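You operate a simulated robot arm through the tools that you are given. There is no shell and no other tool. Be economical: measure what you need, move in short steps, check, and stop when the job is done.

The job below is to be done with a simulated robot arm. You get a single attempt, and the scene is never put back.

Task
Open the deep drawer, put the brass plug from the top of the steel table in the inside of the deep drawer and shut the drawer again. Then open the top right drawer, put the cone from the inside of the top right drawer on the long bench and shut the drawer again. Then take the vane from the wooden table and leave it on top of the brown tape roll there. Then fetch the screw weight from the wooden table and set it on top of the black collar. Then shut the right bench door. Then turn the number two wedge knob to 4. Keep to this order.

Only the result counts: the job must be done as asked and must still hold three seconds after the hand-in. Knocking over, shifting, dropping, spilling or breaking anything else fails it.

Robot
A 7-joint arm with a fingered hand on a trunk, on a base that drives. Base frame: it is fixed to the floor where the robot stands at the start and does not move with it; the origin is under the middle of the robot, x ahead of it, y to its left, z up. Lengths are in mm, angles in rad, forces in N, time in s.
With the tool pointing down near the work surface it reaches from about 400 to 740 mm from the robot's upright axis, wherever it stands. Its first joint turns from -2.897 to 2.897 rad. Places, roughly: black collar (6x6x4 cm) [400, 2500, 800]; brass plug [1250, -2500, 750]; cone (5x5x2 cm) [1300, -800, 700]; deep drawer [900, 0, 300]; inside of the deep drawer [1000, 100, 100]; long bench [-1300, 2700, 900]; number two wedge knob [-2500, -300, 100]; right bench door [500, 300, 500]; screw weight [500, 2000, 750]; tape roll (7x7x5 cm) [300, 2100, 800]; top right drawer [1200, -900, 700]; vane [500, 2250, 750]. Payload 3.4 kg.
The TCP is the grasp point between the finger pads, 25 mm short of the fingertips. In the tool frame z runs along the fingers and y along their closing line. Largest opening 88 mm; the body of the gripper starts 29 mm behind the TCP. The gripper is a hand of 3 fingers: y runs from the thumb to the fingers, the wrist lies at [-13, -106, -174] in the tool frame, and closing takes about 1.5 s.
Orientation is that of the tool frame in the base frame, as a unit quaternion [x, y, z, w]. With the fingers straight down and the wrist toward the robot, the tool's x, y and z point along [0, 1, 0], [1, 0, 0] and [0, 0, -1] of the base frame.

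Tools
- The arm moves only by the tool arm_command. Its argument "motion" is a list of rows, each a list of 7 numbers: the shift along the tool's x, y, z in units of 300 mm (1.0 is 300 mm), then the turn, a rotation vector about the tool's x, y, z in units of 90 degrees (1.0 is 90 degrees), then the gripper command, from -1 (shut) to 1 (fully open), values between in proportion. In form: [[x, y, z, rx, ry, rz, hand], ...]. A call has 1 to 8 rows; each row is the pose to reach, as a shift and turn from the pose commanded when the call began, along the tool's axes at that moment. A call with a number of a shift or a turn outside -1 to 1 is refused whole. Each row takes 0.2 s and may step no farther than 50 mm and 0.15 rad from the row before; otherwise, or with a gripper value out of range, the whole call is refused. A pose out of reach is approached as far as the arm can. The call stops where the force on the tool passes 40 N (or 10 N more than at its start, if that is more) or the arm is blocked; 0.2 s more then pass. Each finger travels about 72 mm/s and halts on what it meets, pressing with about 25 N; the grip force reading is that of the motor and also rises with nothing between the fingers. The clock runs only during rows and for 0.2 s after the last one: add rows that repeat a pose to give the fingers time. The reply holds the time, the measured pose of the TCP, the force on the tool along the base axes, the opening and the grip force, in the units named above and with some noise, with the torque about the TCP (base axes, N m) and any sound that the robot's microphone picked up, and new pictures: "views" is both (left out), scene, wrist or none.
- Cameras (640 x 400 px; columns grow to the right, rows downward): "scene" is now at [7.6, 180.1, 1316.7]; the picture's right is [0.31, -0.95, 0.00], its down [-0.79, -0.26, -0.56] and it looks along [0.54, 0.18, -0.83] (base axes); focal length 282 px, centre (320, 200). "wrist" rides on the gripper at [58, -85, -99] in the tool frame; the picture's right is [-0.67, 0.35, -0.66], its down [-0.69, -0.63, 0.37] and it looks along [-0.29, 0.69, 0.66] (tool axes); focal length 261 px, centre (320, 200). There is no depth. A picture from a camera that has moved, and an enlarged one, comes with that camera's place and axes in the base frame and with its lens.
- slide_trunk(by): slides the trunk up (or, below 0, down) by that many mm; the arm and the scene camera ride with it, the base frame stays. It gives what a move gives, with no picture.
- roll_base(legs): drives the robot by 1 to 6 legs, each [ahead, left, turn to the left] in mm, mm and rad, along the robot's own axes; the way and the turn of a leg run together, so that a leg with both is an arc; at most 1500 mm and 3.142 rad a leg. The arm and the cameras ride along, it lands a little off, and it stops where it bumps. It gives what a move gives, and a new picture of the scene camera.
- preshape(shape): the hand has 3 fingers and takes this shape, open, in about a second: jaw (thumb against the fingers, like two jaws); tri (thumb and two fingers); tip (a fingertip pinch); poke (one finger out to press); point (the index stretched); flat (the hand flat); cup (the hand cupped); fist (a fist). The gripper value then closes the fingers along that shape, each until it touches; the sizes above hold for jaw. It gives what a move gives, with no picture.
- turn_head(pan, tilt): turns the head with the scene camera to pan (to the left, within 2.705 rad either way) and tilt (down, from -0.506 to 1.204), counted from straight ahead of the robot. It gives what a move gives, and a new picture of the scene camera.
- enlarge(camera, box): a new picture of the part [left, top, right, bottom] of that camera's present view, enlarged. The clock stands still meanwhile.
- close_job(): hands the job in; it is judged then, once.

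Work in short steps. Places have to be worked out from the pictures, the camera data and where the tool is seen: move nearer, look again, correct. Check each grasp and each placing, and mend what went wrong. You have 207 turns and 260 pictures in all, those below and enlarged ones among them. Open the gripper and draw the arm clear of the work before you hand the job in, unless the task says otherwise; then end with one line.

The tools are called as name(argument=value, ...) on one line, values as JSON. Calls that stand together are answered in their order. arm_command: Moves the arm, as the interface text tells. Its arguments: {"type":"object","properties":{"motion":{"type":"array","items":{"type":"array","items":{"type":"number"}}},"views":{"type":"string","enum":["both","scene","wrist","none"]}},"required":["motion"]} The other tools are called the same way: slide_trunk (by) slides the trunk up or down; preshape (shape) gives the hand a shape; roll_base (legs) drives the base; turn_head (pan, tilt) turns the head that bears the scene camera; enlarge (camera, box) takes an enlarged picture of a part of a camera's view; close_job () hands the job in.

At the start:

```text
time_s: 0.0
ee_pos: [537.2, 149.7, 839.3]
orientation: [0.707, 0.707, 0.0, 0.0]
wrist_force: [0.1, -0.1, 0.0]
ft_torque: [0.05, 0.02, 0.01]
width: 87.9
finger_force: 0.0
shape: jaw
trunk travel left (down, up): [-350.0, 240.0]
robot x, y, heading: [-0.5, -1.2, 0.0]
head pan, tilt: [0.318, 0.972]
```

scene: 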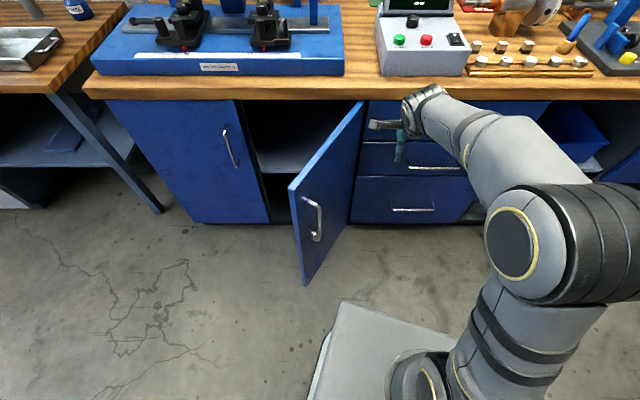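
wrist: 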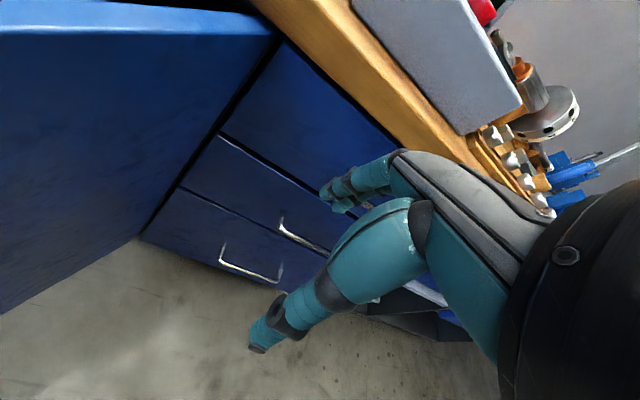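

The scene shows a workbench ahead with an open right door and a stack of drawers right of it. I look at the drawers first, then around the room.

turn_head(pan=-0.3, tilt=0.6)

turn_head(pan=-1.1, tilt=0.4)

turn_head(pan=1.4, tilt=0.4)

turn_head(pan=2.6, tilt=0.4)

turn_head(pan=-2.6, tilt=0.4)

```text
time_s: 1.0
ee_pos: [538.0, 148.5, 839.2]
orientation: [0.707, 0.707, 0.0, 0.001]
wrist_force: [0.0, -0.5, 0.2]
ft_torque: [0.0, -0.01, 0.03]
width: 87.8
finger_force: 0.1
shape: jaw
trunk travel left (down, up): [-350.0, 240.0]
robot x, y, heading: [1.8, 2.0, -0.0]
head pan, tilt: [-0.3, 0.6]
camera scene: at [24.2, 131.8, 1346.8], right [-0.29, -0.96, 0.0], down [-0.54, 0.17, -0.82], along [0.79, -0.24, -0.57], focal length 282 px, centre (320, 200)
```

scene: 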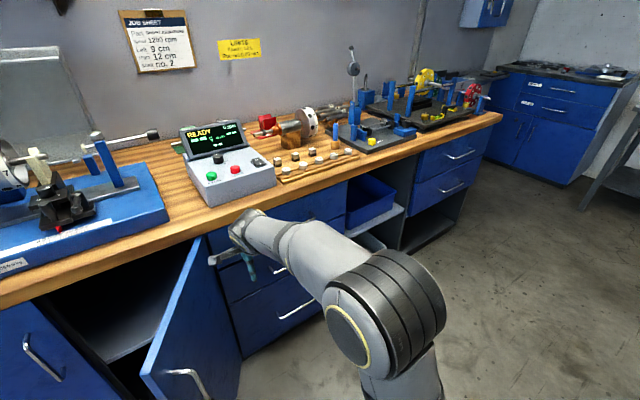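

```text
time_s: 2.1
ee_pos: [537.7, 149.0, 840.1]
orientation: [0.708, 0.706, -0.001, 0.0]
wrist_force: [-0.3, 0.3, 0.7]
ft_torque: [-0.01, 0.03, -0.01]
width: 87.7
finger_force: 0.1
shape: jaw
trunk travel left (down, up): [-350.0, 240.0]
robot x, y, heading: [0.2, 1.4, 0.006]
head pan, tilt: [-1.1, 0.4]
camera scene: at [-18.1, 75.3, 1365.0], right [-0.89, -0.45, 0.0], down [-0.18, 0.35, -0.92], along [0.42, -0.82, -0.39], focal length 282 px, centre (320, 200)
```

scene: 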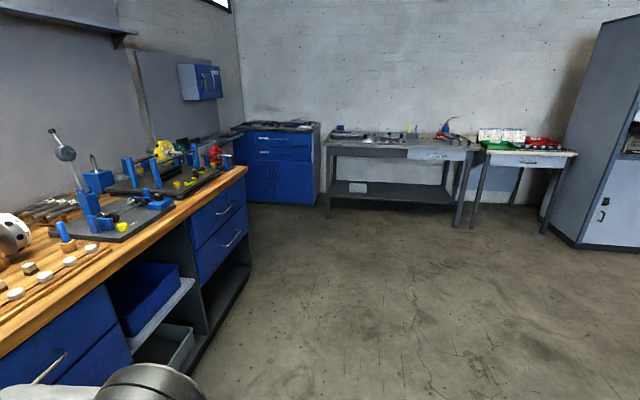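

```text
time_s: 4.4
ee_pos: [538.2, 148.5, 839.1]
orientation: [0.707, 0.707, 0.0, 0.0]
wrist_force: [0.2, 0.3, -0.1]
ft_torque: [0.01, -0.01, 0.0]
width: 87.6
finger_force: 0.0
shape: jaw
trunk travel left (down, up): [-350.0, 240.0]
robot x, y, heading: [0.3, -1.4, 0.004]
head pan, tilt: [1.4, 0.4]
camera scene: at [-44.4, 249.1, 1365.0], right [0.99, -0.17, 0.0], down [-0.07, -0.38, -0.92], along [0.16, 0.91, -0.39], focal length 282 px, centre (320, 200)
```

scene: 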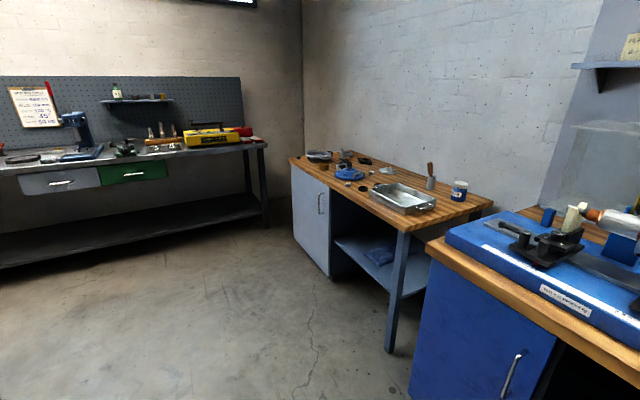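

```text
time_s: 5.8
ee_pos: [537.8, 147.6, 839.4]
orientation: [0.707, 0.708, 0.0, 0.001]
wrist_force: [0.7, -0.6, 0.2]
ft_torque: [0.02, 0.0, -0.01]
width: 87.5
finger_force: 0.1
shape: jaw
trunk travel left (down, up): [-350.0, 240.0]
robot x, y, heading: [2.2, 0.3, -0.004]
head pan, tilt: [2.601, 0.4]
camera scene: at [-139.6, 205.6, 1365.0], right [0.52, 0.86, 0.0], down [0.33, -0.2, -0.92], along [-0.79, 0.47, -0.39], focal length 282 px, centre (320, 200)
```

scene: 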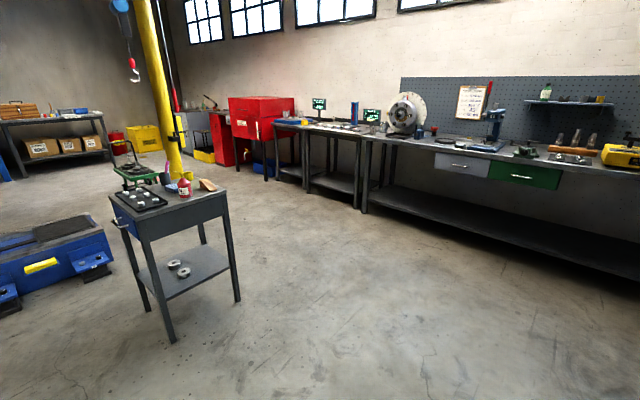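

```text
time_s: 9.9
ee_pos: [538.9, 148.8, 839.6]
orientation: [0.707, 0.707, 0.001, 0.0]
wrist_force: [-0.4, 0.1, 0.3]
ft_torque: [0.0, -0.02, -0.01]
width: 87.7
finger_force: 0.0
shape: jaw
trunk travel left (down, up): [-350.0, 240.0]
robot x, y, heading: [-0.5, 1.9, 0.0]
head pan, tilt: [-2.601, 0.4]
camera scene: at [-139.6, 110.1, 1365.1], right [-0.52, 0.86, 0.0], down [0.33, 0.2, -0.92], along [-0.79, -0.47, -0.39], focal length 282 px, centre (320, 200)
```

scene: 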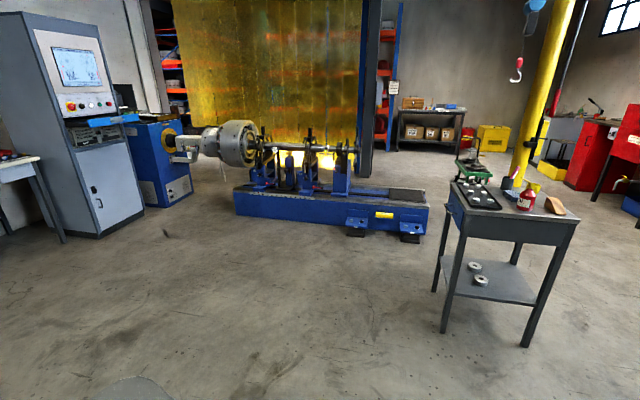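

The bench is turned about 0.27 rad against my axes, and the bottom drawer handle is near [757, 5, 280]. I drive to face it, then look closely.

roll_base(legs=[[60, -190, 0.272]])

turn_head(pan=0.0, tilt=0.9)

```text
time_s: 11.5
ee_pos: [564.2, 110.4, 840.0]
orientation: [0.606, 0.796, 0.0, 0.0]
wrist_force: [0.3, -0.2, 0.3]
ft_torque: [0.0, 0.01, -0.04]
width: 87.6
finger_force: 0.1
shape: jaw
trunk travel left (down, up): [-350.0, 240.0]
robot x, y, heading: [84.9, -179.5, 0.269]
head pan, tilt: [-2.601, 0.4]
camera scene: at [-79.0, -108.5, 1365.0], right [-0.73, 0.69, 0.0], down [0.27, 0.28, -0.92], along [-0.63, -0.67, -0.39], focal length 282 px, centre (320, 200)
```

scene: 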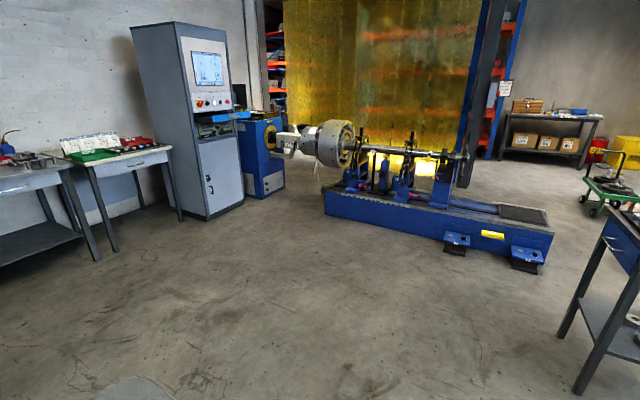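

```text
time_s: 13.8
ee_pos: [563.9, 109.3, 839.6]
orientation: [0.605, 0.796, 0.001, 0.0]
wrist_force: [-0.3, 0.2, 0.3]
ft_torque: [-0.01, -0.03, -0.04]
width: 87.9
finger_force: 0.0
shape: jaw
trunk travel left (down, up): [-350.0, 240.0]
robot x, y, heading: [85.8, -178.1, 0.272]
head pan, tilt: [0.0, 0.901]
camera scene: at [57.5, -21.2, 1322.0], right [0.27, -0.96, 0.0], down [-0.76, -0.21, -0.62], along [0.6, 0.17, -0.78], focal length 282 px, centre (320, 200)
```

scene: 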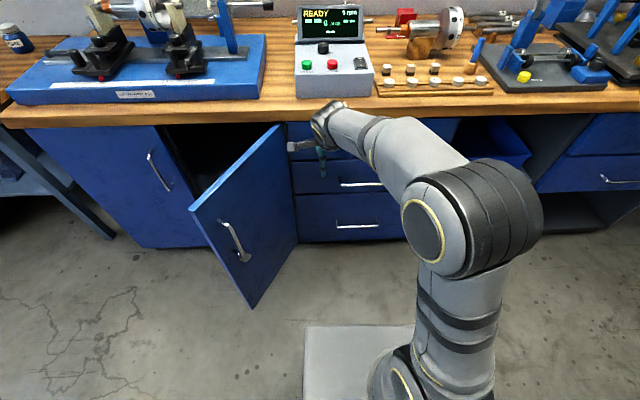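

The bench yaw seems a bit larger (~0.35). I enlarge the drawer region to locate the handles.

enlarge(camera="scene", box=[180, 90, 440, 260])

```text
2.35 times, centred on (310, 175) of scene
camera zoom: at [57.5, -21.2, 1322.0], right [0.27, -0.96, 0.0], down [-0.76, -0.21, -0.62], along [0.6, 0.17, -0.78], focal length 664 px, centre (344, 259)
```

zoom: 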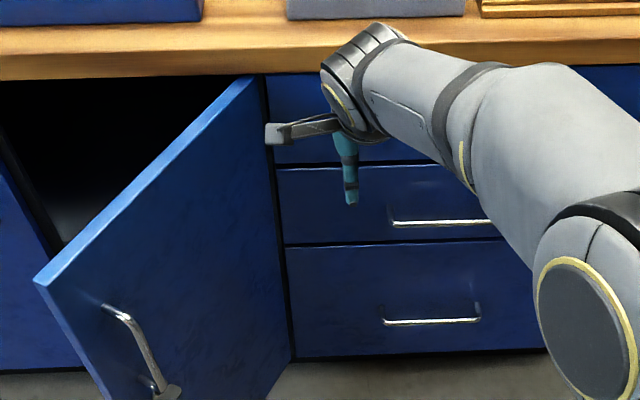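

Bottom handle is about [744, 9, 299] by two views. I lower the trunk so the arm can reach it.

slide_trunk(by=-330)

arm_command(motion=[[0, 0, 0, 0, 0, 0, 1]], views="both")

```text
time_s: 17.0
ee_pos: [564.2, 109.9, 508.9]
orientation: [0.605, 0.796, 0.001, 0.001]
wrist_force: [0.7, -0.4, 0.1]
ft_torque: [-0.01, 0.01, 0.02]
width: 87.7
finger_force: 0.0
shape: jaw
trunk travel left (down, up): [-20.0, 570.0]
robot x, y, heading: [85.1, -177.5, 0.274]
head pan, tilt: [0.0, 0.901]
```

```text
time_s: 17.4
ee_pos: [564.0, 109.6, 510.5]
orientation: [0.606, 0.795, 0.001, 0.001]
wrist_force: [0.1, -1.0, -0.4]
ft_torque: [-0.01, 0.01, 0.02]
width: 87.3
finger_force: 0.0
shape: jaw
trunk travel left (down, up): [-20.0, 570.0]
robot x, y, heading: [88.9, -183.1, 0.268]
head pan, tilt: [0.0, 0.901]
camera scene: at [57.5, -21.2, 992.1], right [0.27, -0.96, 0.0], down [-0.76, -0.21, -0.62], along [0.6, 0.17, -0.78], focal length 282 px, centre (320, 200)
camera wrist: at [464.7, 143.4, 608.2], right [0.52, -0.55, 0.66], down [-0.42, -0.83, -0.37], along [0.75, -0.09, -0.66], focal length 261 px, centre (320, 200)
```

scene: 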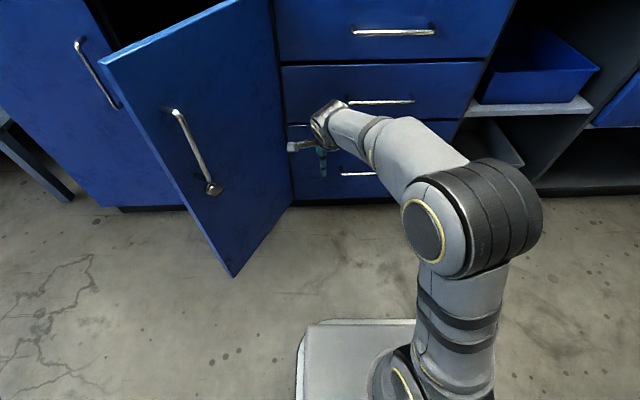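
wrist: 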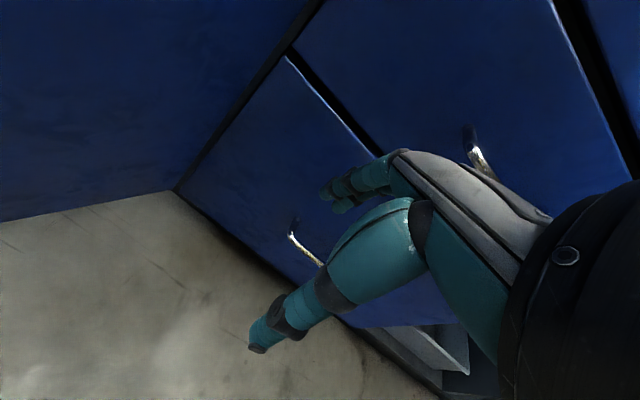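

Triangulating gives the handle's left end at [726, 96, 290], centre near [750, 18, 290], drawer front z 107–471. I go to a pre-grasp in front of it, pitching the fingers forward.

arm_command(motion=[[-0.059, 0.014, 0.091, -0.095, 0, 0, 0.3], [-0.118, 0.028, 0.183, -0.19, 0, 0, 0.3], [-0.177, 0.042, 0.275, -0.285, 0, 0, 0.3], [-0.236, 0.056, 0.366, -0.38, 0, 0, 0.3], [-0.295, 0.07, 0.458, -0.475, 0, 0, 0.3], [-0.354, 0.084, 0.55, -0.57, 0, 0, 0.3], [-0.413, 0.098, 0.64, -0.665, 0, 0, 0.3], [-0.473, 0.113, 0.733, -0.76, 0, 0, 0.3]], views="both")

```text
time_s: 19.2
ee_pos: [618.6, 77.4, 293.4]
orientation: [0.514, 0.648, 0.428, 0.364]
wrist_force: [-0.3, -0.5, 0.4]
ft_torque: [0.03, 0.0, 0.03]
width: 57.4
finger_force: 0.1
shape: jaw
out of reach, approached as far as the arm can: row 2, 5, 6, 7, 8
trunk travel left (down, up): [-20.0, 570.0]
robot x, y, heading: [84.7, -176.4, 0.274]
head pan, tilt: [0.0, 0.901]
camera scene: at [57.4, -21.3, 992.1], right [0.27, -0.96, 0.0], down [-0.76, -0.21, -0.62], along [0.6, 0.17, -0.78], focal length 282 px, centre (320, 200)
camera wrist: at [483.3, 106.6, 248.4], right [-0.34, -0.74, 0.59], down [0.25, -0.67, -0.7], along [0.91, -0.09, 0.41], focal length 261 px, centre (320, 200)
```

scene: 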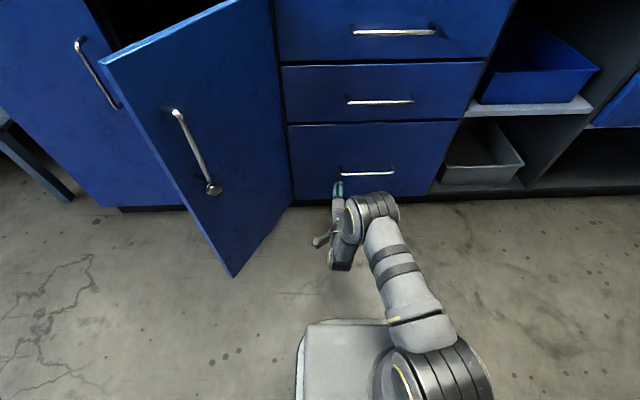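
wrist: 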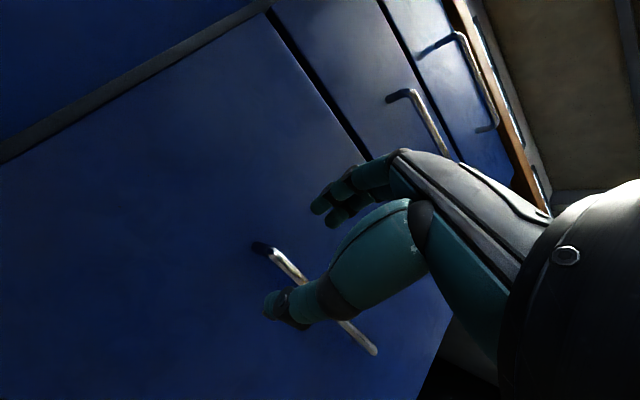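

The arm was too folded there. Bench yaw refines to about 0.325 rad and the handle centre to [757, 8, 290]; I back the base off for a better reach.

roll_base(legs=[[-102, -44, 0.053]])

arm_command(motion=[[0, 0, 0, 0, 0, 0, 0.3], [0, 0, 0, 0, 0, 0, 0.3]], views="none")

```text
time_s: 20.4
ee_pos: [519.8, 31.3, 293.4]
orientation: [0.496, 0.663, 0.437, 0.351]
wrist_force: [-0.9, -0.4, -0.5]
ft_torque: [0.03, 0.01, -0.02]
width: 57.4
finger_force: 0.0
shape: jaw
trunk travel left (down, up): [-20.0, 570.0]
robot x, y, heading: [0.1, -250.8, 0.324]
head pan, tilt: [0.0, 0.901]
camera scene: at [-35.4, -95.2, 992.0], right [0.32, -0.95, 0.0], down [-0.74, -0.25, -0.62], along [0.59, 0.2, -0.78], focal length 282 px, centre (320, 200)
```

scene: 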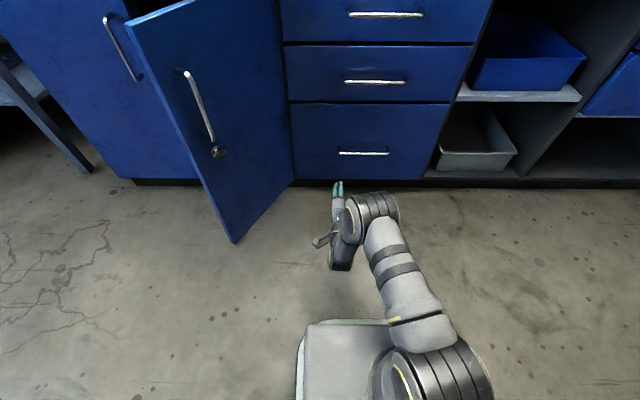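

```text
time_s: 21.0
ee_pos: [519.1, 33.6, 292.7]
orientation: [0.497, 0.663, 0.435, 0.351]
wrist_force: [-0.5, 0.0, 0.5]
ft_torque: [-0.01, 0.0, -0.01]
width: 57.4
finger_force: 0.0
shape: jaw
trunk travel left (down, up): [-20.0, 570.0]
robot x, y, heading: [3.8, -248.6, 0.323]
head pan, tilt: [0.0, 0.901]
```

The drawer now appears square-on. I approach to 70 mm in front of the handle centre [756, 6, 290] and straighten the heading.

arm_command(motion=[[-0.061, 0.034, 0.095, 0, 0.011, -0.004, 0.3], [-0.123, 0.068, 0.191, 0, 0.022, -0.009, 0.3], [-0.184, 0.102, 0.286, 0, 0.033, -0.013, 0.3], [-0.246, 0.136, 0.382, 0, 0.044, -0.018, 0.3], [-0.307, 0.17, 0.477, 0, 0.044, -0.018, 0.3]], views="both")

```text
time_s: 22.2
ee_pos: [682.0, 61.7, 282.2]
orientation: [0.48, 0.676, 0.441, 0.344]
wrist_force: [-0.3, -0.7, 0.0]
ft_torque: [0.0, -0.03, -0.05]
width: 57.3
finger_force: 0.0
shape: jaw
out of reach, approached as far as the arm can: row 1, 2, 3, 4, 5
trunk travel left (down, up): [-20.0, 570.0]
robot x, y, heading: [-0.7, -248.0, 0.322]
head pan, tilt: [0.0, 0.901]
camera scene: at [-35.5, -95.2, 992.1], right [0.32, -0.95, 0.0], down [-0.74, -0.25, -0.62], along [0.59, 0.2, -0.78], focal length 282 px, centre (320, 200)
camera wrist: at [544.4, 77.7, 236.7], right [-0.26, -0.76, 0.6], down [0.32, -0.65, -0.69], along [0.91, 0.01, 0.41], focal length 261 px, centre (320, 200)
```

scene: 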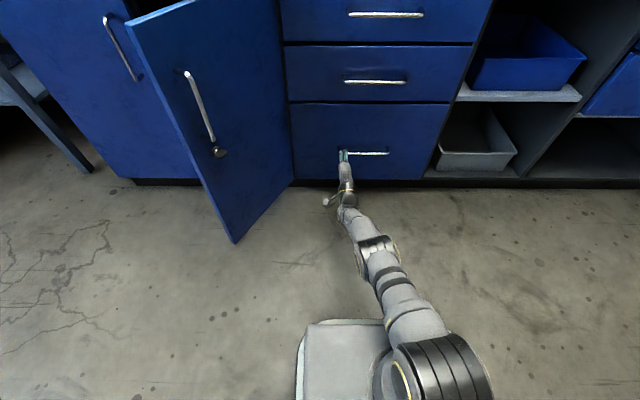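
wrist: 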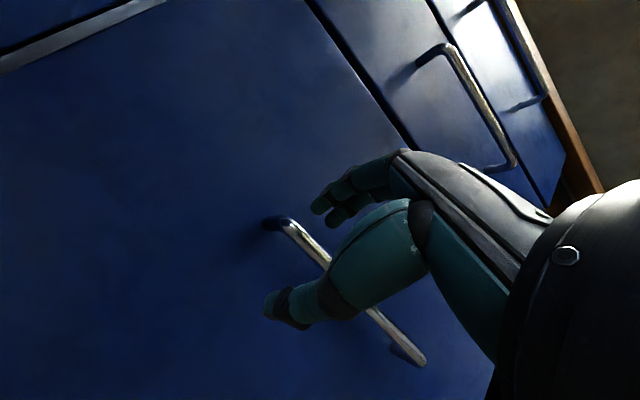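

The arm cannot swing further right in this pose, so I shift the base right 77 mm instead.

roll_base(legs=[[0, -77, 0]])

arm_command(motion=[[0, 0.02, 0, 0, 0, 0, 0.3], [0, 0.027, 0, 0, 0, 0, 0.3]], views="wrist")

enlarge(camera="scene", box=[280, 110, 440, 210])

```text
time_s: 23.3
ee_pos: [706.6, -11.7, 282.9]
orientation: [0.48, 0.676, 0.441, 0.344]
wrist_force: [-0.6, -0.7, 0.1]
ft_torque: [0.01, 0.0, -0.02]
width: 57.5
finger_force: 0.0
shape: jaw
trunk travel left (down, up): [-20.0, 570.0]
robot x, y, heading: [25.4, -326.8, 0.326]
head pan, tilt: [0.0, 0.901]
camera scene: at [-10.7, -168.4, 992.0], right [0.32, -0.95, 0.0], down [-0.74, -0.25, -0.62], along [0.59, 0.2, -0.78], focal length 282 px, centre (320, 200)
```

scene: 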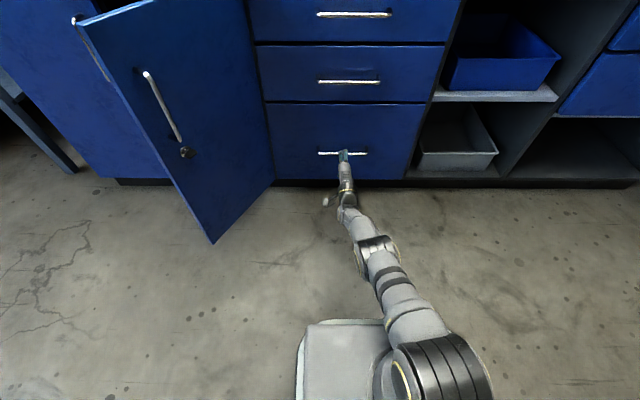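

```text
time_s: 23.9
ee_pos: [709.3, -9.7, 289.3]
orientation: [0.479, 0.676, 0.442, 0.344]
wrist_force: [-0.2, -1.2, -0.3]
ft_torque: [-0.04, -0.02, 0.0]
width: 57.3
finger_force: 0.0
shape: jaw
trunk travel left (down, up): [-20.0, 570.0]
robot x, y, heading: [26.0, -324.0, 0.323]
head pan, tilt: [0.0, 0.901]
camera wrist: at [572.3, 6.4, 244.7], right [-0.26, -0.76, 0.59], down [0.32, -0.65, -0.69], along [0.91, 0.01, 0.41], focal length 261 px, centre (320, 200)
```

wrist: 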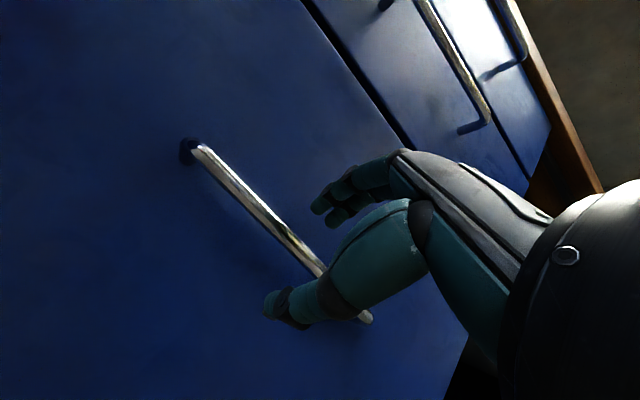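

```text
4.00 times, centred on (360, 160) of scene
camera zoom: at [-10.7, -168.4, 992.0], right [0.32, -0.95, 0.0], down [-0.74, -0.25, -0.62], along [0.59, 0.2, -0.78], focal length 1129 px, centre (160, 360)
```

zoom: 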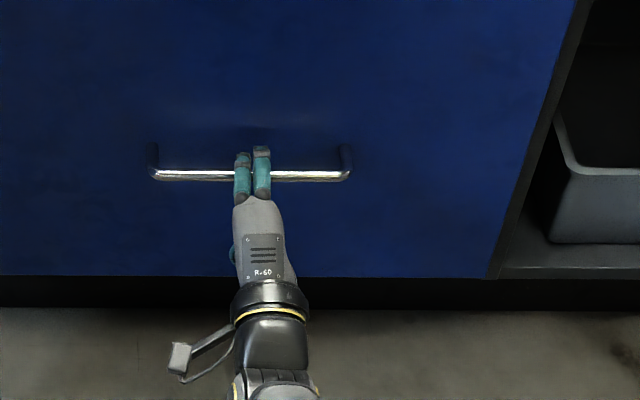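

The bar passes between thumb and fingers at z≈288, about 49 mm ahead. I advance level by ~46 mm and close.

arm_command(motion=[[0, 0.025, 0.07, 0, 0, 0, 0.3], [0, 0.055, 0.143, 0, 0, 0, 0.3], [0, 0.055, 0.143, 0, 0, 0, 0.3]], views="both")

```text
time_s: 24.7
ee_pos: [718.0, -9.9, 301.1]
orientation: [0.479, 0.676, 0.442, 0.344]
wrist_force: [0.6, -0.9, -0.4]
ft_torque: [0.0, -0.01, 0.03]
width: 57.2
finger_force: 0.0
shape: jaw
out of reach, approached as far as the arm can: row 1, 2, 3
trunk travel left (down, up): [-20.0, 570.0]
robot x, y, heading: [23.4, -323.5, 0.326]
head pan, tilt: [0.0, 0.901]
camera scene: at [-10.7, -168.4, 992.0], right [0.32, -0.95, 0.0], down [-0.74, -0.25, -0.62], along [0.59, 0.2, -0.78], focal length 282 px, centre (320, 200)
camera wrist: at [580.6, 6.3, 255.6], right [-0.26, -0.76, 0.59], down [0.32, -0.65, -0.69], along [0.91, 0.01, 0.41], focal length 261 px, centre (320, 200)
```

scene: 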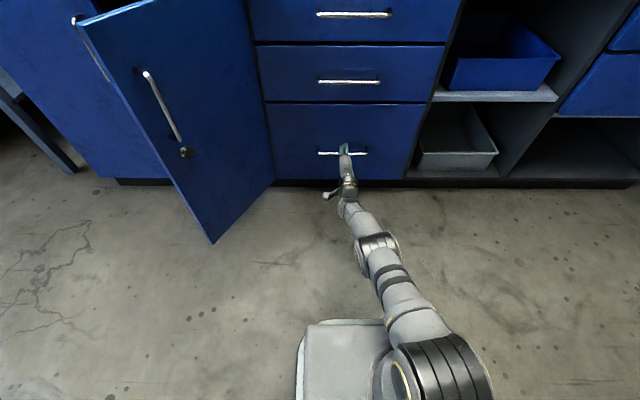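
wrist: 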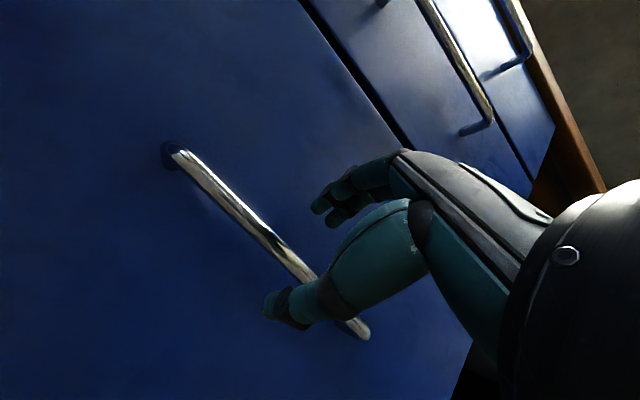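

The arm is at its reach limit, 12 mm high and 41 mm short. I use the trunk and base to finish the approach.

slide_trunk(by=-12)

roll_base(legs=[[38, 0, 0]])

arm_command(motion=[[0, 0, 0, 0, 0, 0, 0.3]], views="wrist")

```text
time_s: 25.3
ee_pos: [717.8, -9.9, 288.4]
orientation: [0.48, 0.675, 0.441, 0.345]
wrist_force: [0.7, 1.0, -0.1]
ft_torque: [-0.01, -0.01, 0.0]
width: 57.1
finger_force: 0.1
shape: jaw
trunk travel left (down, up): [-8.0, 582.0]
robot x, y, heading: [28.1, -321.8, 0.319]
head pan, tilt: [0.0, 0.901]
```

```text
time_s: 26.3
ee_pos: [752.6, 2.2, 290.1]
orientation: [0.478, 0.674, 0.445, 0.346]
wrist_force: [-10.1, -5.5, 1.8]
ft_torque: [0.12, -0.25, -0.03]
width: 54.4
finger_force: 0.1
shape: jaw
trunk travel left (down, up): [-8.0, 582.0]
robot x, y, heading: [63.4, -310.7, 0.323]
head pan, tilt: [0.0, 0.901]
stopped in leg 1: the force on the tool passed its limit at 46 N (the readings are from after the stop); the commanded pose is now the measured one
camera scene: at [23.9, -156.8, 980.0], right [0.32, -0.95, 0.0], down [-0.74, -0.25, -0.62], along [0.59, 0.2, -0.78], focal length 282 px, centre (320, 200)
```

scene: 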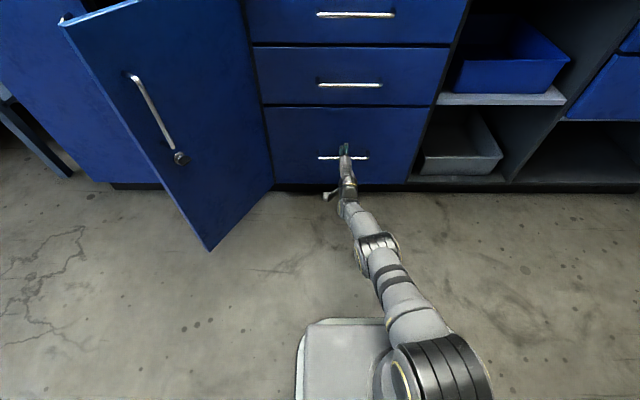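

```text
time_s: 26.7
ee_pos: [751.9, 1.5, 289.1]
orientation: [0.478, 0.674, 0.445, 0.346]
wrist_force: [-13.4, -5.9, 0.7]
ft_torque: [0.17, -0.27, -0.01]
width: 54.2
finger_force: 0.1
shape: jaw
trunk travel left (down, up): [-8.0, 582.0]
robot x, y, heading: [60.4, -310.2, 0.324]
head pan, tilt: [0.0, 0.901]
camera wrist: at [614.7, 18.6, 243.8], right [-0.26, -0.76, 0.59], down [0.32, -0.65, -0.69], along [0.91, 0.01, 0.42], focal length 261 px, centre (320, 200)
```

wrist: 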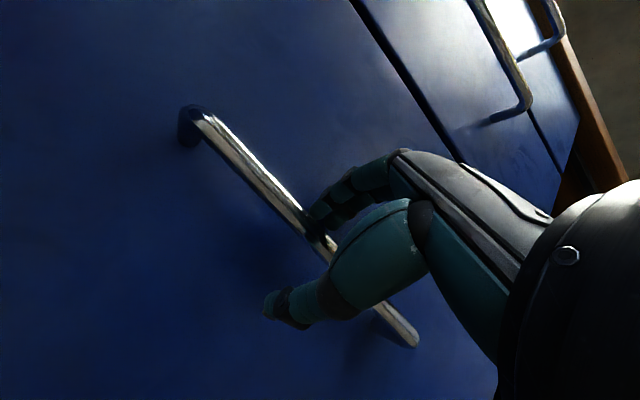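

The bar seems to lie between thumb and fingers with a light push at the tips. I close the hand.

arm_command(motion=[[0, 0, 0, 0, 0, 0, -0.4], [0, 0, 0, 0, 0, 0, -1], [0, 0, 0, 0, 0, 0, -1], [0, 0, 0, 0, 0, 0, -1], [0, 0, 0, 0, 0, 0, -1], [0, 0, 0, 0, 0, 0, -1]], views="wrist")

```text
time_s: 28.1
ee_pos: [751.8, 2.9, 288.2]
orientation: [0.478, 0.675, 0.444, 0.345]
wrist_force: [0.5, 1.2, -5.3]
ft_torque: [0.03, -0.04, -0.02]
width: 0.2
finger_force: 25.7
shape: jaw
trunk travel left (down, up): [-8.0, 582.0]
robot x, y, heading: [62.5, -306.6, 0.324]
head pan, tilt: [0.0, 0.901]
camera wrist: at [614.9, 18.7, 242.7], right [-0.26, -0.76, 0.59], down [0.32, -0.65, -0.69], along [0.91, 0.01, 0.41], focal length 261 px, centre (320, 200)
```

wrist: 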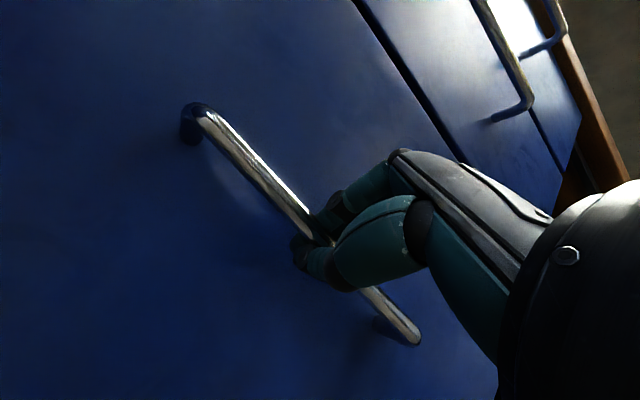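

The hand closed on nothing; I look closer at where the bar lies relative to the fingers.

enlarge(camera="wrist", box=[160, 90, 480, 360])

enlarge(camera="scene", box=[300, 130, 400, 210])

```text
1.48 times, centred on (320, 225) of wrist
camera zoom: at [614.9, 18.7, 242.7], right [-0.26, -0.76, 0.59], down [0.32, -0.65, -0.69], along [0.91, 0.01, 0.41], focal length 386 px, centre (320, 163)
```

zoom: 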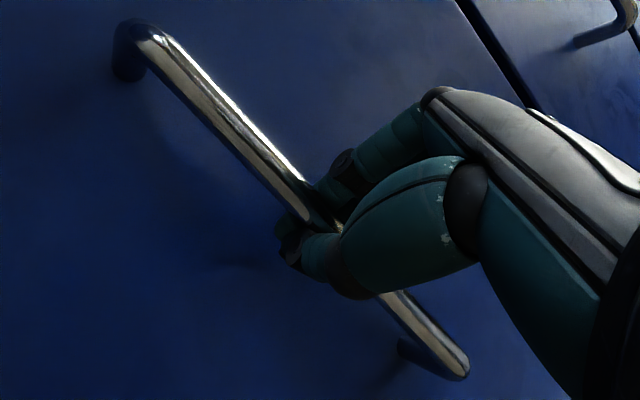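

```text
5.00 times, centred on (350, 170) of scene
camera zoom: at [24.9, -156.3, 980.0], right [0.32, -0.95, 0.0], down [-0.74, -0.25, -0.62], along [0.59, 0.2, -0.78], focal length 1412 px, centre (170, 350)
```

zoom: 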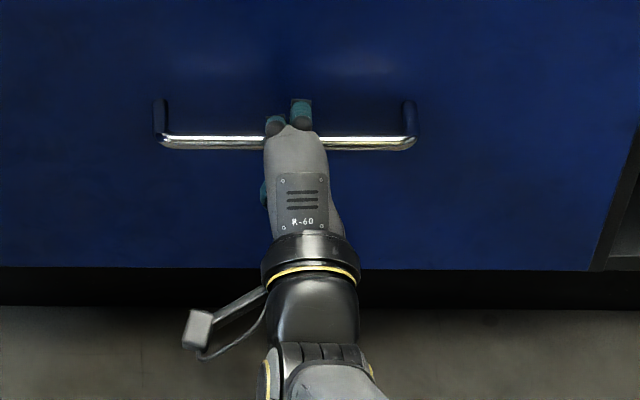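

The bar looks caged inside the curled fingers, fingertips meeting behind it. I test by pulling back with the base.

roll_base(legs=[[-150, 0, 0]])

```text
time_s: 29.5
ee_pos: [609.9, -46.4, 288.0]
orientation: [0.479, 0.673, 0.444, 0.347]
wrist_force: [-3.0, 6.9, -8.8]
ft_torque: [0.07, 0.01, -0.01]
width: 0.0
finger_force: 24.7
shape: jaw
trunk travel left (down, up): [-8.0, 582.0]
robot x, y, heading: [-81.7, -356.9, 0.328]
head pan, tilt: [0.0, 0.901]
camera scene: at [-118.0, -204.2, 980.0], right [0.32, -0.95, 0.0], down [-0.74, -0.25, -0.62], along [0.59, 0.2, -0.78], focal length 282 px, centre (320, 200)
```

scene: 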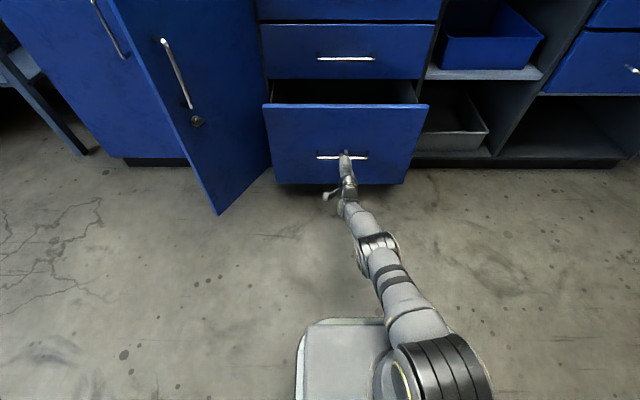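

The drawer opens. I pull another 200 mm.

roll_base(legs=[[-200, 0, 0]])

```text
time_s: 31.1
ee_pos: [420.5, -110.5, 288.5]
orientation: [0.478, 0.675, 0.444, 0.346]
wrist_force: [-3.7, 6.3, -8.4]
ft_torque: [0.05, 0.03, -0.03]
width: 0.1
finger_force: 24.9
shape: jaw
trunk travel left (down, up): [-8.0, 582.0]
robot x, y, heading: [-271.8, -418.8, 0.328]
head pan, tilt: [0.0, 0.901]
camera scene: at [-308.1, -267.8, 980.0], right [0.32, -0.95, 0.0], down [-0.74, -0.25, -0.62], along [0.59, 0.2, -0.78], focal length 282 px, centre (320, 200)
```

scene: 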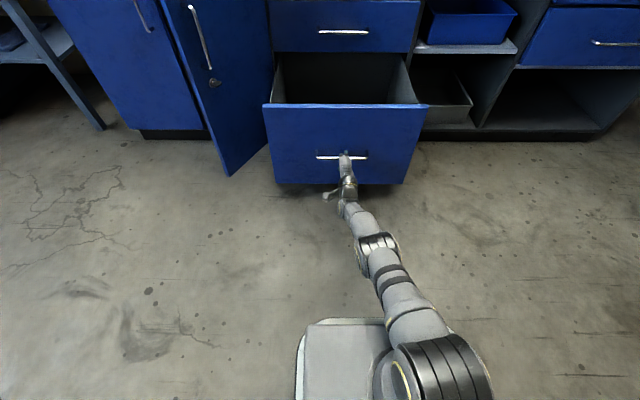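

Open 350 mm, enough. I release the handle and back off.

arm_command(motion=[[0, 0, 0, 0, 0, 0, 0.3], [0, 0, 0, 0, 0, 0, 0.3], [0, 0, 0, 0, 0, 0, 0.3], [0, 0, 0, 0, 0, 0, 0.3], [0, 0, 0, 0, 0, 0, 0.3]], views="none")

roll_base(legs=[[-100, 0, 0]])

```text
time_s: 32.3
ee_pos: [418.4, -111.9, 290.2]
orientation: [0.478, 0.674, 0.445, 0.346]
wrist_force: [-0.3, 0.0, 0.1]
ft_torque: [0.02, -0.04, 0.03]
width: 56.6
finger_force: 0.2
shape: jaw
trunk travel left (down, up): [-8.0, 582.0]
robot x, y, heading: [-275.8, -419.5, 0.322]
head pan, tilt: [0.0, 0.901]
```

```text
time_s: 33.4
ee_pos: [323.8, -142.2, 289.3]
orientation: [0.478, 0.675, 0.444, 0.344]
wrist_force: [-0.6, 0.2, 0.3]
ft_torque: [0.03, -0.03, -0.01]
width: 57.1
finger_force: 0.0
shape: jaw
trunk travel left (down, up): [-8.0, 582.0]
robot x, y, heading: [-366.4, -453.5, 0.322]
head pan, tilt: [0.0, 0.901]
camera scene: at [-403.6, -300.1, 980.0], right [0.32, -0.95, 0.0], down [-0.74, -0.25, -0.62], along [0.59, 0.2, -0.78], focal length 282 px, centre (320, 200)
```

scene: 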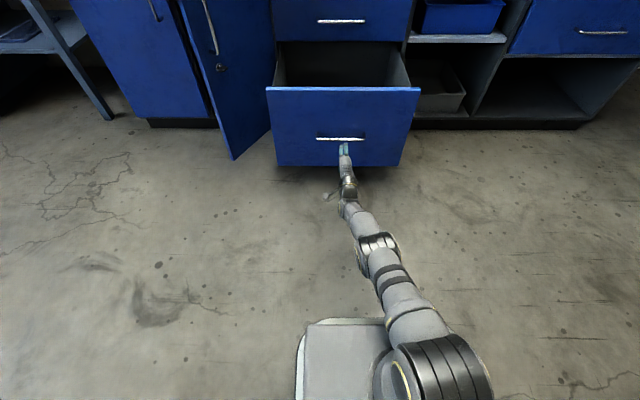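

Now I raise the trunk and bring the hand back to pointing down for the table work.

slide_trunk(by=550)

arm_command(motion=[[0, -0.03, -0.07, 0.095, 0, 0, 0.6], [0, -0.06, -0.14, 0.19, 0, 0, 0.6], [0, -0.09, -0.21, 0.285, 0, 0, 0.6], [0, -0.12, -0.28, 0.38, 0, 0, 0.6], [0, -0.12, -0.35, 0.475, 0, 0, 0.6], [0, -0.12, -0.42, 0.57, 0, 0, 0.6], [0, -0.12, -0.49, 0.665, 0, 0, 0.6], [0, -0.12, -0.56, 0.75, 0, 0, 0.6]], views="none")

```text
refused: 550 is not a number from -400 to 400
```

```text
time_s: 35.2
ee_pos: [168.3, -192.6, 315.8]
orientation: [0.591, 0.806, 0.011, 0.034]
wrist_force: [-0.1, 0.2, 0.2]
ft_torque: [0.0, -0.03, -0.02]
width: 70.0
finger_force: 0.0
shape: jaw
out of reach, approached as far as the arm can: row 1, 2, 3, 8
trunk travel left (down, up): [-8.0, 582.0]
robot x, y, heading: [-369.8, -454.3, 0.321]
head pan, tilt: [0.0, 0.901]
```

I raise the trunk and drive toward the steel table, stopping short to look.

slide_trunk(by=400)

roll_base(legs=[[0, 0, -1.2], [1250, 60, 0], [0, 0, -0.35]])

turn_head(pan=0.0, tilt=0.5)

```text
time_s: 39.0
ee_pos: [168.4, -193.1, 715.5]
orientation: [0.592, 0.805, 0.009, 0.035]
wrist_force: [-0.3, -0.4, 0.1]
ft_torque: [-0.02, -0.01, -0.01]
width: 70.2
finger_force: 0.0
shape: jaw
trunk travel left (down, up): [-408.0, 182.0]
robot x, y, heading: [-366.0, -454.7, 0.322]
head pan, tilt: [0.0, 0.901]
```

```text
time_s: 49.5
ee_pos: [762.0, -1908.7, 714.8]
orientation: [0.986, 0.163, -0.018, 0.031]
wrist_force: [-0.2, -0.5, 0.7]
ft_torque: [0.05, 0.01, 0.01]
width: 70.5
finger_force: 0.0
shape: jaw
trunk travel left (down, up): [-408.0, 182.0]
robot x, y, heading: [485.6, -1378.6, -1.224]
head pan, tilt: [0.0, 0.901]
camera scene: at [640.4, -1340.5, 1380.0], right [-0.94, -0.34, 0.0], down [-0.27, 0.74, -0.62], along [0.21, -0.58, -0.78], focal length 282 px, centre (320, 200)
```

scene: 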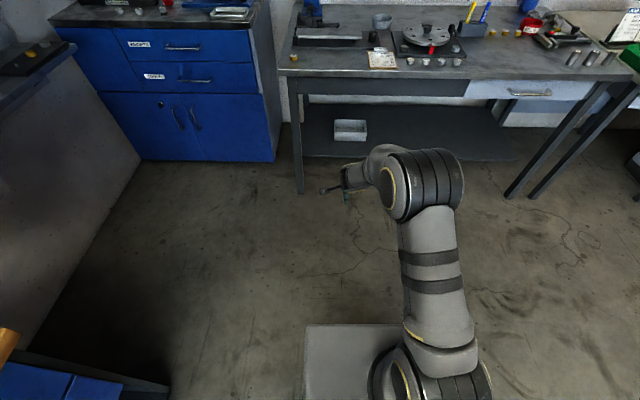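

```text
time_s: 50.3
ee_pos: [761.7, -1908.4, 714.2]
orientation: [0.986, 0.163, -0.017, 0.031]
wrist_force: [-1.1, -0.2, 0.4]
ft_torque: [-0.01, -0.02, 0.03]
width: 70.1
finger_force: 0.0
shape: jaw
trunk travel left (down, up): [-408.0, 182.0]
robot x, y, heading: [491.0, -1379.5, -1.223]
head pan, tilt: [0.0, 0.499]
camera scene: at [645.7, -1355.1, 1413.8], right [-0.94, -0.34, 0.0], down [-0.16, 0.45, -0.88], along [0.3, -0.83, -0.48], focal length 282 px, centre (320, 200)
```

scene: 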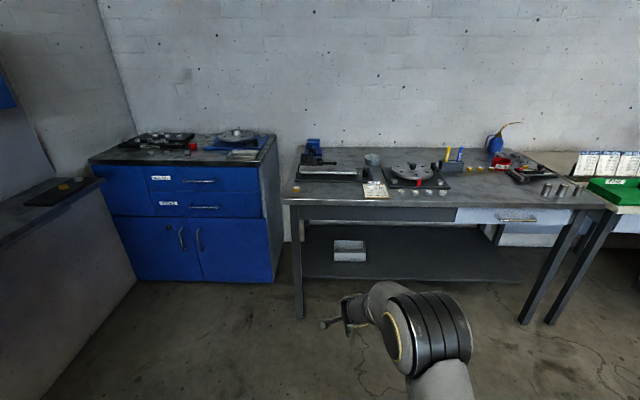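

I look for the brass plug on the table top.

enlarge(camera="scene", box=[275, 130, 445, 210])

enlarge(camera="scene", box=[400, 130, 600, 220])

```text
3.76 times, centred on (360, 170) of scene
camera zoom: at [645.7, -1355.1, 1413.8], right [-0.94, -0.34, 0.0], down [-0.16, 0.45, -0.88], along [0.3, -0.83, -0.48], focal length 1063 px, centre (169, 313)
```

zoom: 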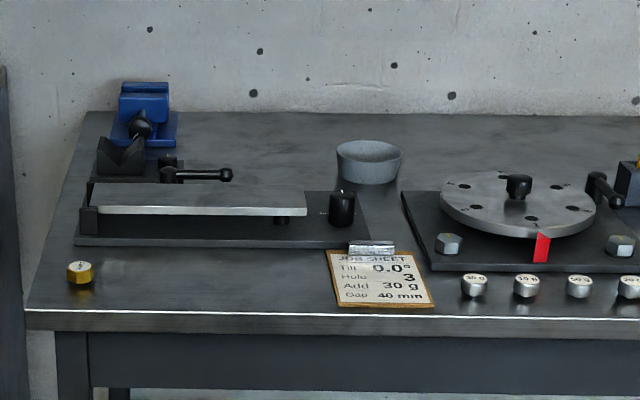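

```text
3.20 times, centred on (500, 175) of scene
camera zoom: at [645.7, -1355.1, 1413.8], right [-0.94, -0.34, 0.0], down [-0.16, 0.45, -0.88], along [0.3, -0.83, -0.48], focal length 903 px, centre (-256, 280)
```

zoom: 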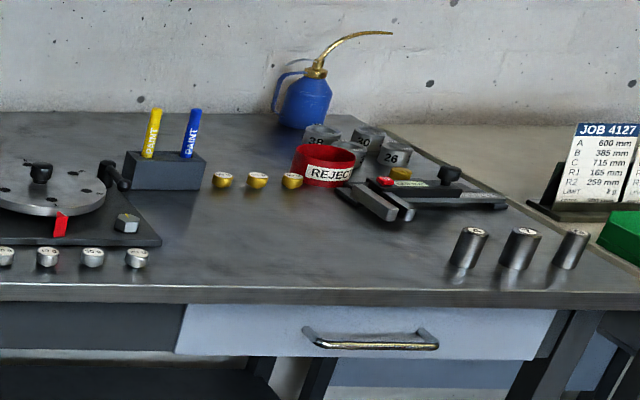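

The brass hex plug stands at about [1211, −2556] near the table's front left corner. I raise the hand above the table height and drive closer.

slide_trunk(by=175)

roll_base(legs=[[0, 276, 0], [600, 0, 0]])

turn_head(pan=0.0, tilt=0.9)

```text
time_s: 52.3
ee_pos: [762.1, -1908.6, 889.9]
orientation: [0.986, 0.164, -0.019, 0.032]
wrist_force: [0.2, 0.0, -0.5]
ft_torque: [-0.02, 0.01, -0.02]
width: 70.1
finger_force: 0.2
shape: jaw
trunk travel left (down, up): [-583.0, 7.0]
robot x, y, heading: [485.7, -1379.5, -1.221]
head pan, tilt: [0.0, 0.499]
```

```text
time_s: 57.2
ee_pos: [1228.5, -2381.6, 889.8]
orientation: [0.986, 0.165, -0.017, 0.03]
wrist_force: [0.1, 0.0, 0.2]
ft_torque: [-0.01, -0.02, 0.01]
width: 70.2
finger_force: 0.0
shape: jaw
trunk travel left (down, up): [-583.0, 7.0]
robot x, y, heading: [949.5, -1853.6, -1.221]
head pan, tilt: [0.0, 0.499]
camera scene: at [1110.6, -1828.8, 1588.9], right [-0.94, -0.34, 0.0], down [-0.16, 0.45, -0.88], along [0.3, -0.82, -0.48], focal length 282 px, centre (320, 200)
```

scene: 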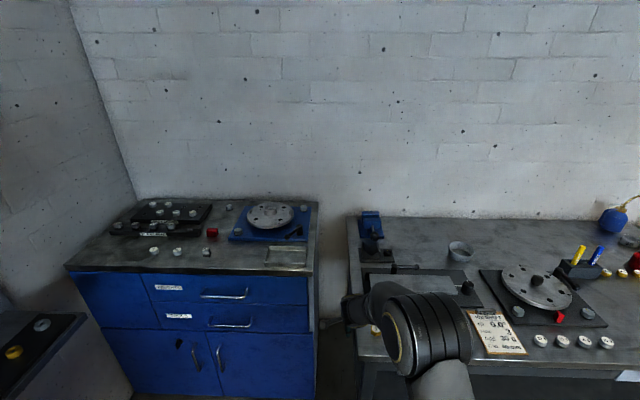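

```text
time_s: 58.1
ee_pos: [1227.6, -2381.6, 889.1]
orientation: [0.986, 0.165, -0.017, 0.032]
wrist_force: [-0.9, 0.2, 0.4]
ft_torque: [0.03, 0.0, 0.02]
width: 70.2
finger_force: 0.2
shape: jaw
trunk travel left (down, up): [-583.0, 7.0]
robot x, y, heading: [950.7, -1853.3, -1.216]
head pan, tilt: [0.0, 0.901]
camera scene: at [1105.1, -1813.9, 1555.1], right [-0.94, -0.34, 0.0], down [-0.27, 0.74, -0.62], along [0.21, -0.58, -0.78], focal length 282 px, centre (320, 200)
```

scene: 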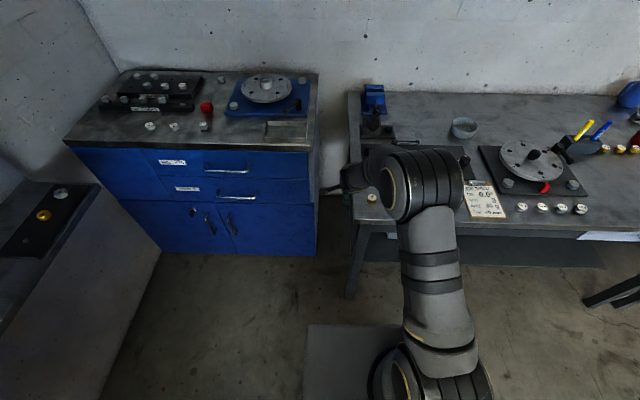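

Two rays put the plug at about [1145, −2416, 833]. I check with the wrist camera.

arm_command(motion=[[0, 0, -0.1, 0, 0, 0, 0.6]], views="wrist")

enlarge(camera="scene", box=[330, 140, 490, 240])

```text
time_s: 58.5
ee_pos: [1228.1, -2380.0, 920.5]
orientation: [0.986, 0.165, -0.018, 0.03]
wrist_force: [-0.4, 0.0, 0.6]
ft_torque: [0.01, 0.02, 0.01]
width: 70.2
finger_force: 0.1
shape: jaw
trunk travel left (down, up): [-583.0, 7.0]
robot x, y, heading: [955.4, -1851.9, -1.223]
head pan, tilt: [0.0, 0.901]
camera wrist: at [1255.8, -2274.0, 1011.0], right [-0.5, -0.5, 0.7], down [-0.86, 0.35, -0.37], along [-0.06, -0.79, -0.61], focal length 261 px, centre (320, 200)
```

wrist: 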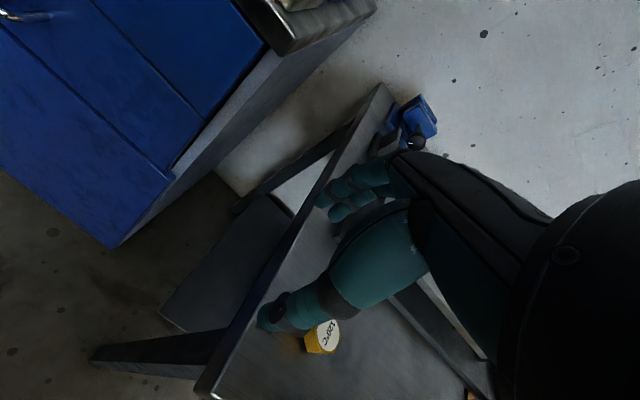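

```text
4.00 times, centred on (410, 190) of scene
camera zoom: at [1104.7, -1813.6, 1555.0], right [-0.94, -0.34, 0.0], down [-0.27, 0.74, -0.62], along [0.21, -0.58, -0.78], focal length 1129 px, centre (-40, 240)
```

zoom: 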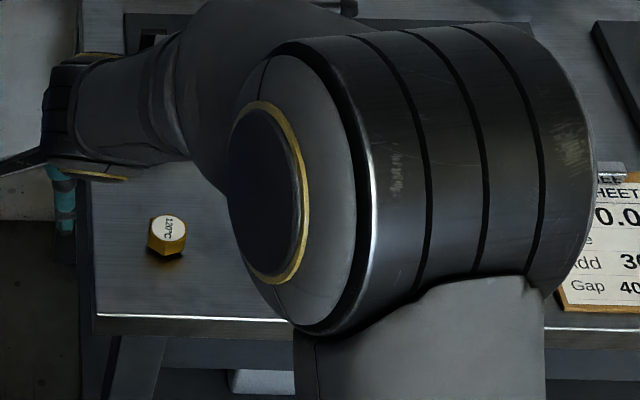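

The plug top is near [1141, −2412, 838]. I move above it and straighten the hand.

arm_command(motion=[[-0.15, 0.005, 0, 0.034, 0.029, 0, 0.6], [-0.309, 0.008, 0, 0.034, 0.029, 0, 0.6], [-0.309, 0.008, 0.06, 0.034, 0.029, 0, 0.6]], views="both")

```text
time_s: 59.3
ee_pos: [1141.5, -2413.7, 905.8]
orientation: [0.986, 0.165, 0.0, 0.0]
wrist_force: [-0.9, -0.5, -0.6]
ft_torque: [-0.02, -0.02, 0.02]
width: 70.3
finger_force: 0.0
shape: jaw
trunk travel left (down, up): [-583.0, 7.0]
robot x, y, heading: [951.2, -1854.6, -1.22]
head pan, tilt: [0.0, 0.901]
camera scene: at [1105.5, -1814.0, 1555.0], right [-0.94, -0.34, 0.0], down [-0.27, 0.74, -0.62], along [0.21, -0.58, -0.78], focal length 282 px, centre (320, 200)
camera wrist: at [1166.1, -2313.3, 1005.4], right [-0.52, -0.55, 0.66], down [-0.85, 0.37, -0.37], along [-0.04, -0.75, -0.66], focal length 261 px, centre (320, 200)
```

scene: 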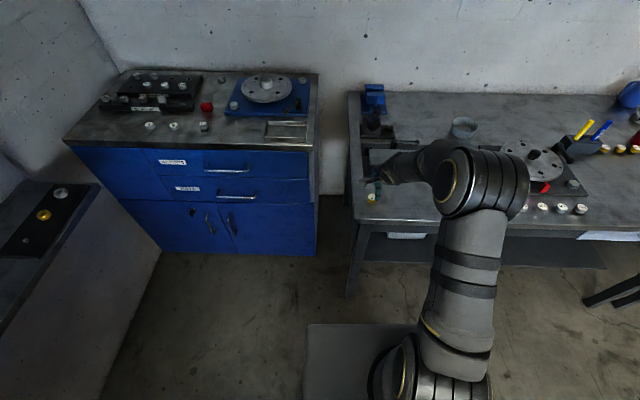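
wrist: 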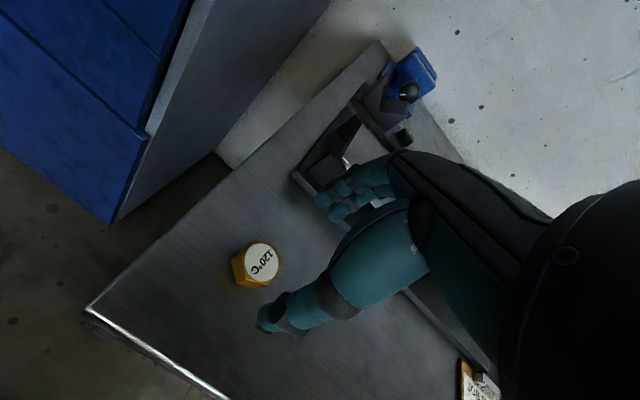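

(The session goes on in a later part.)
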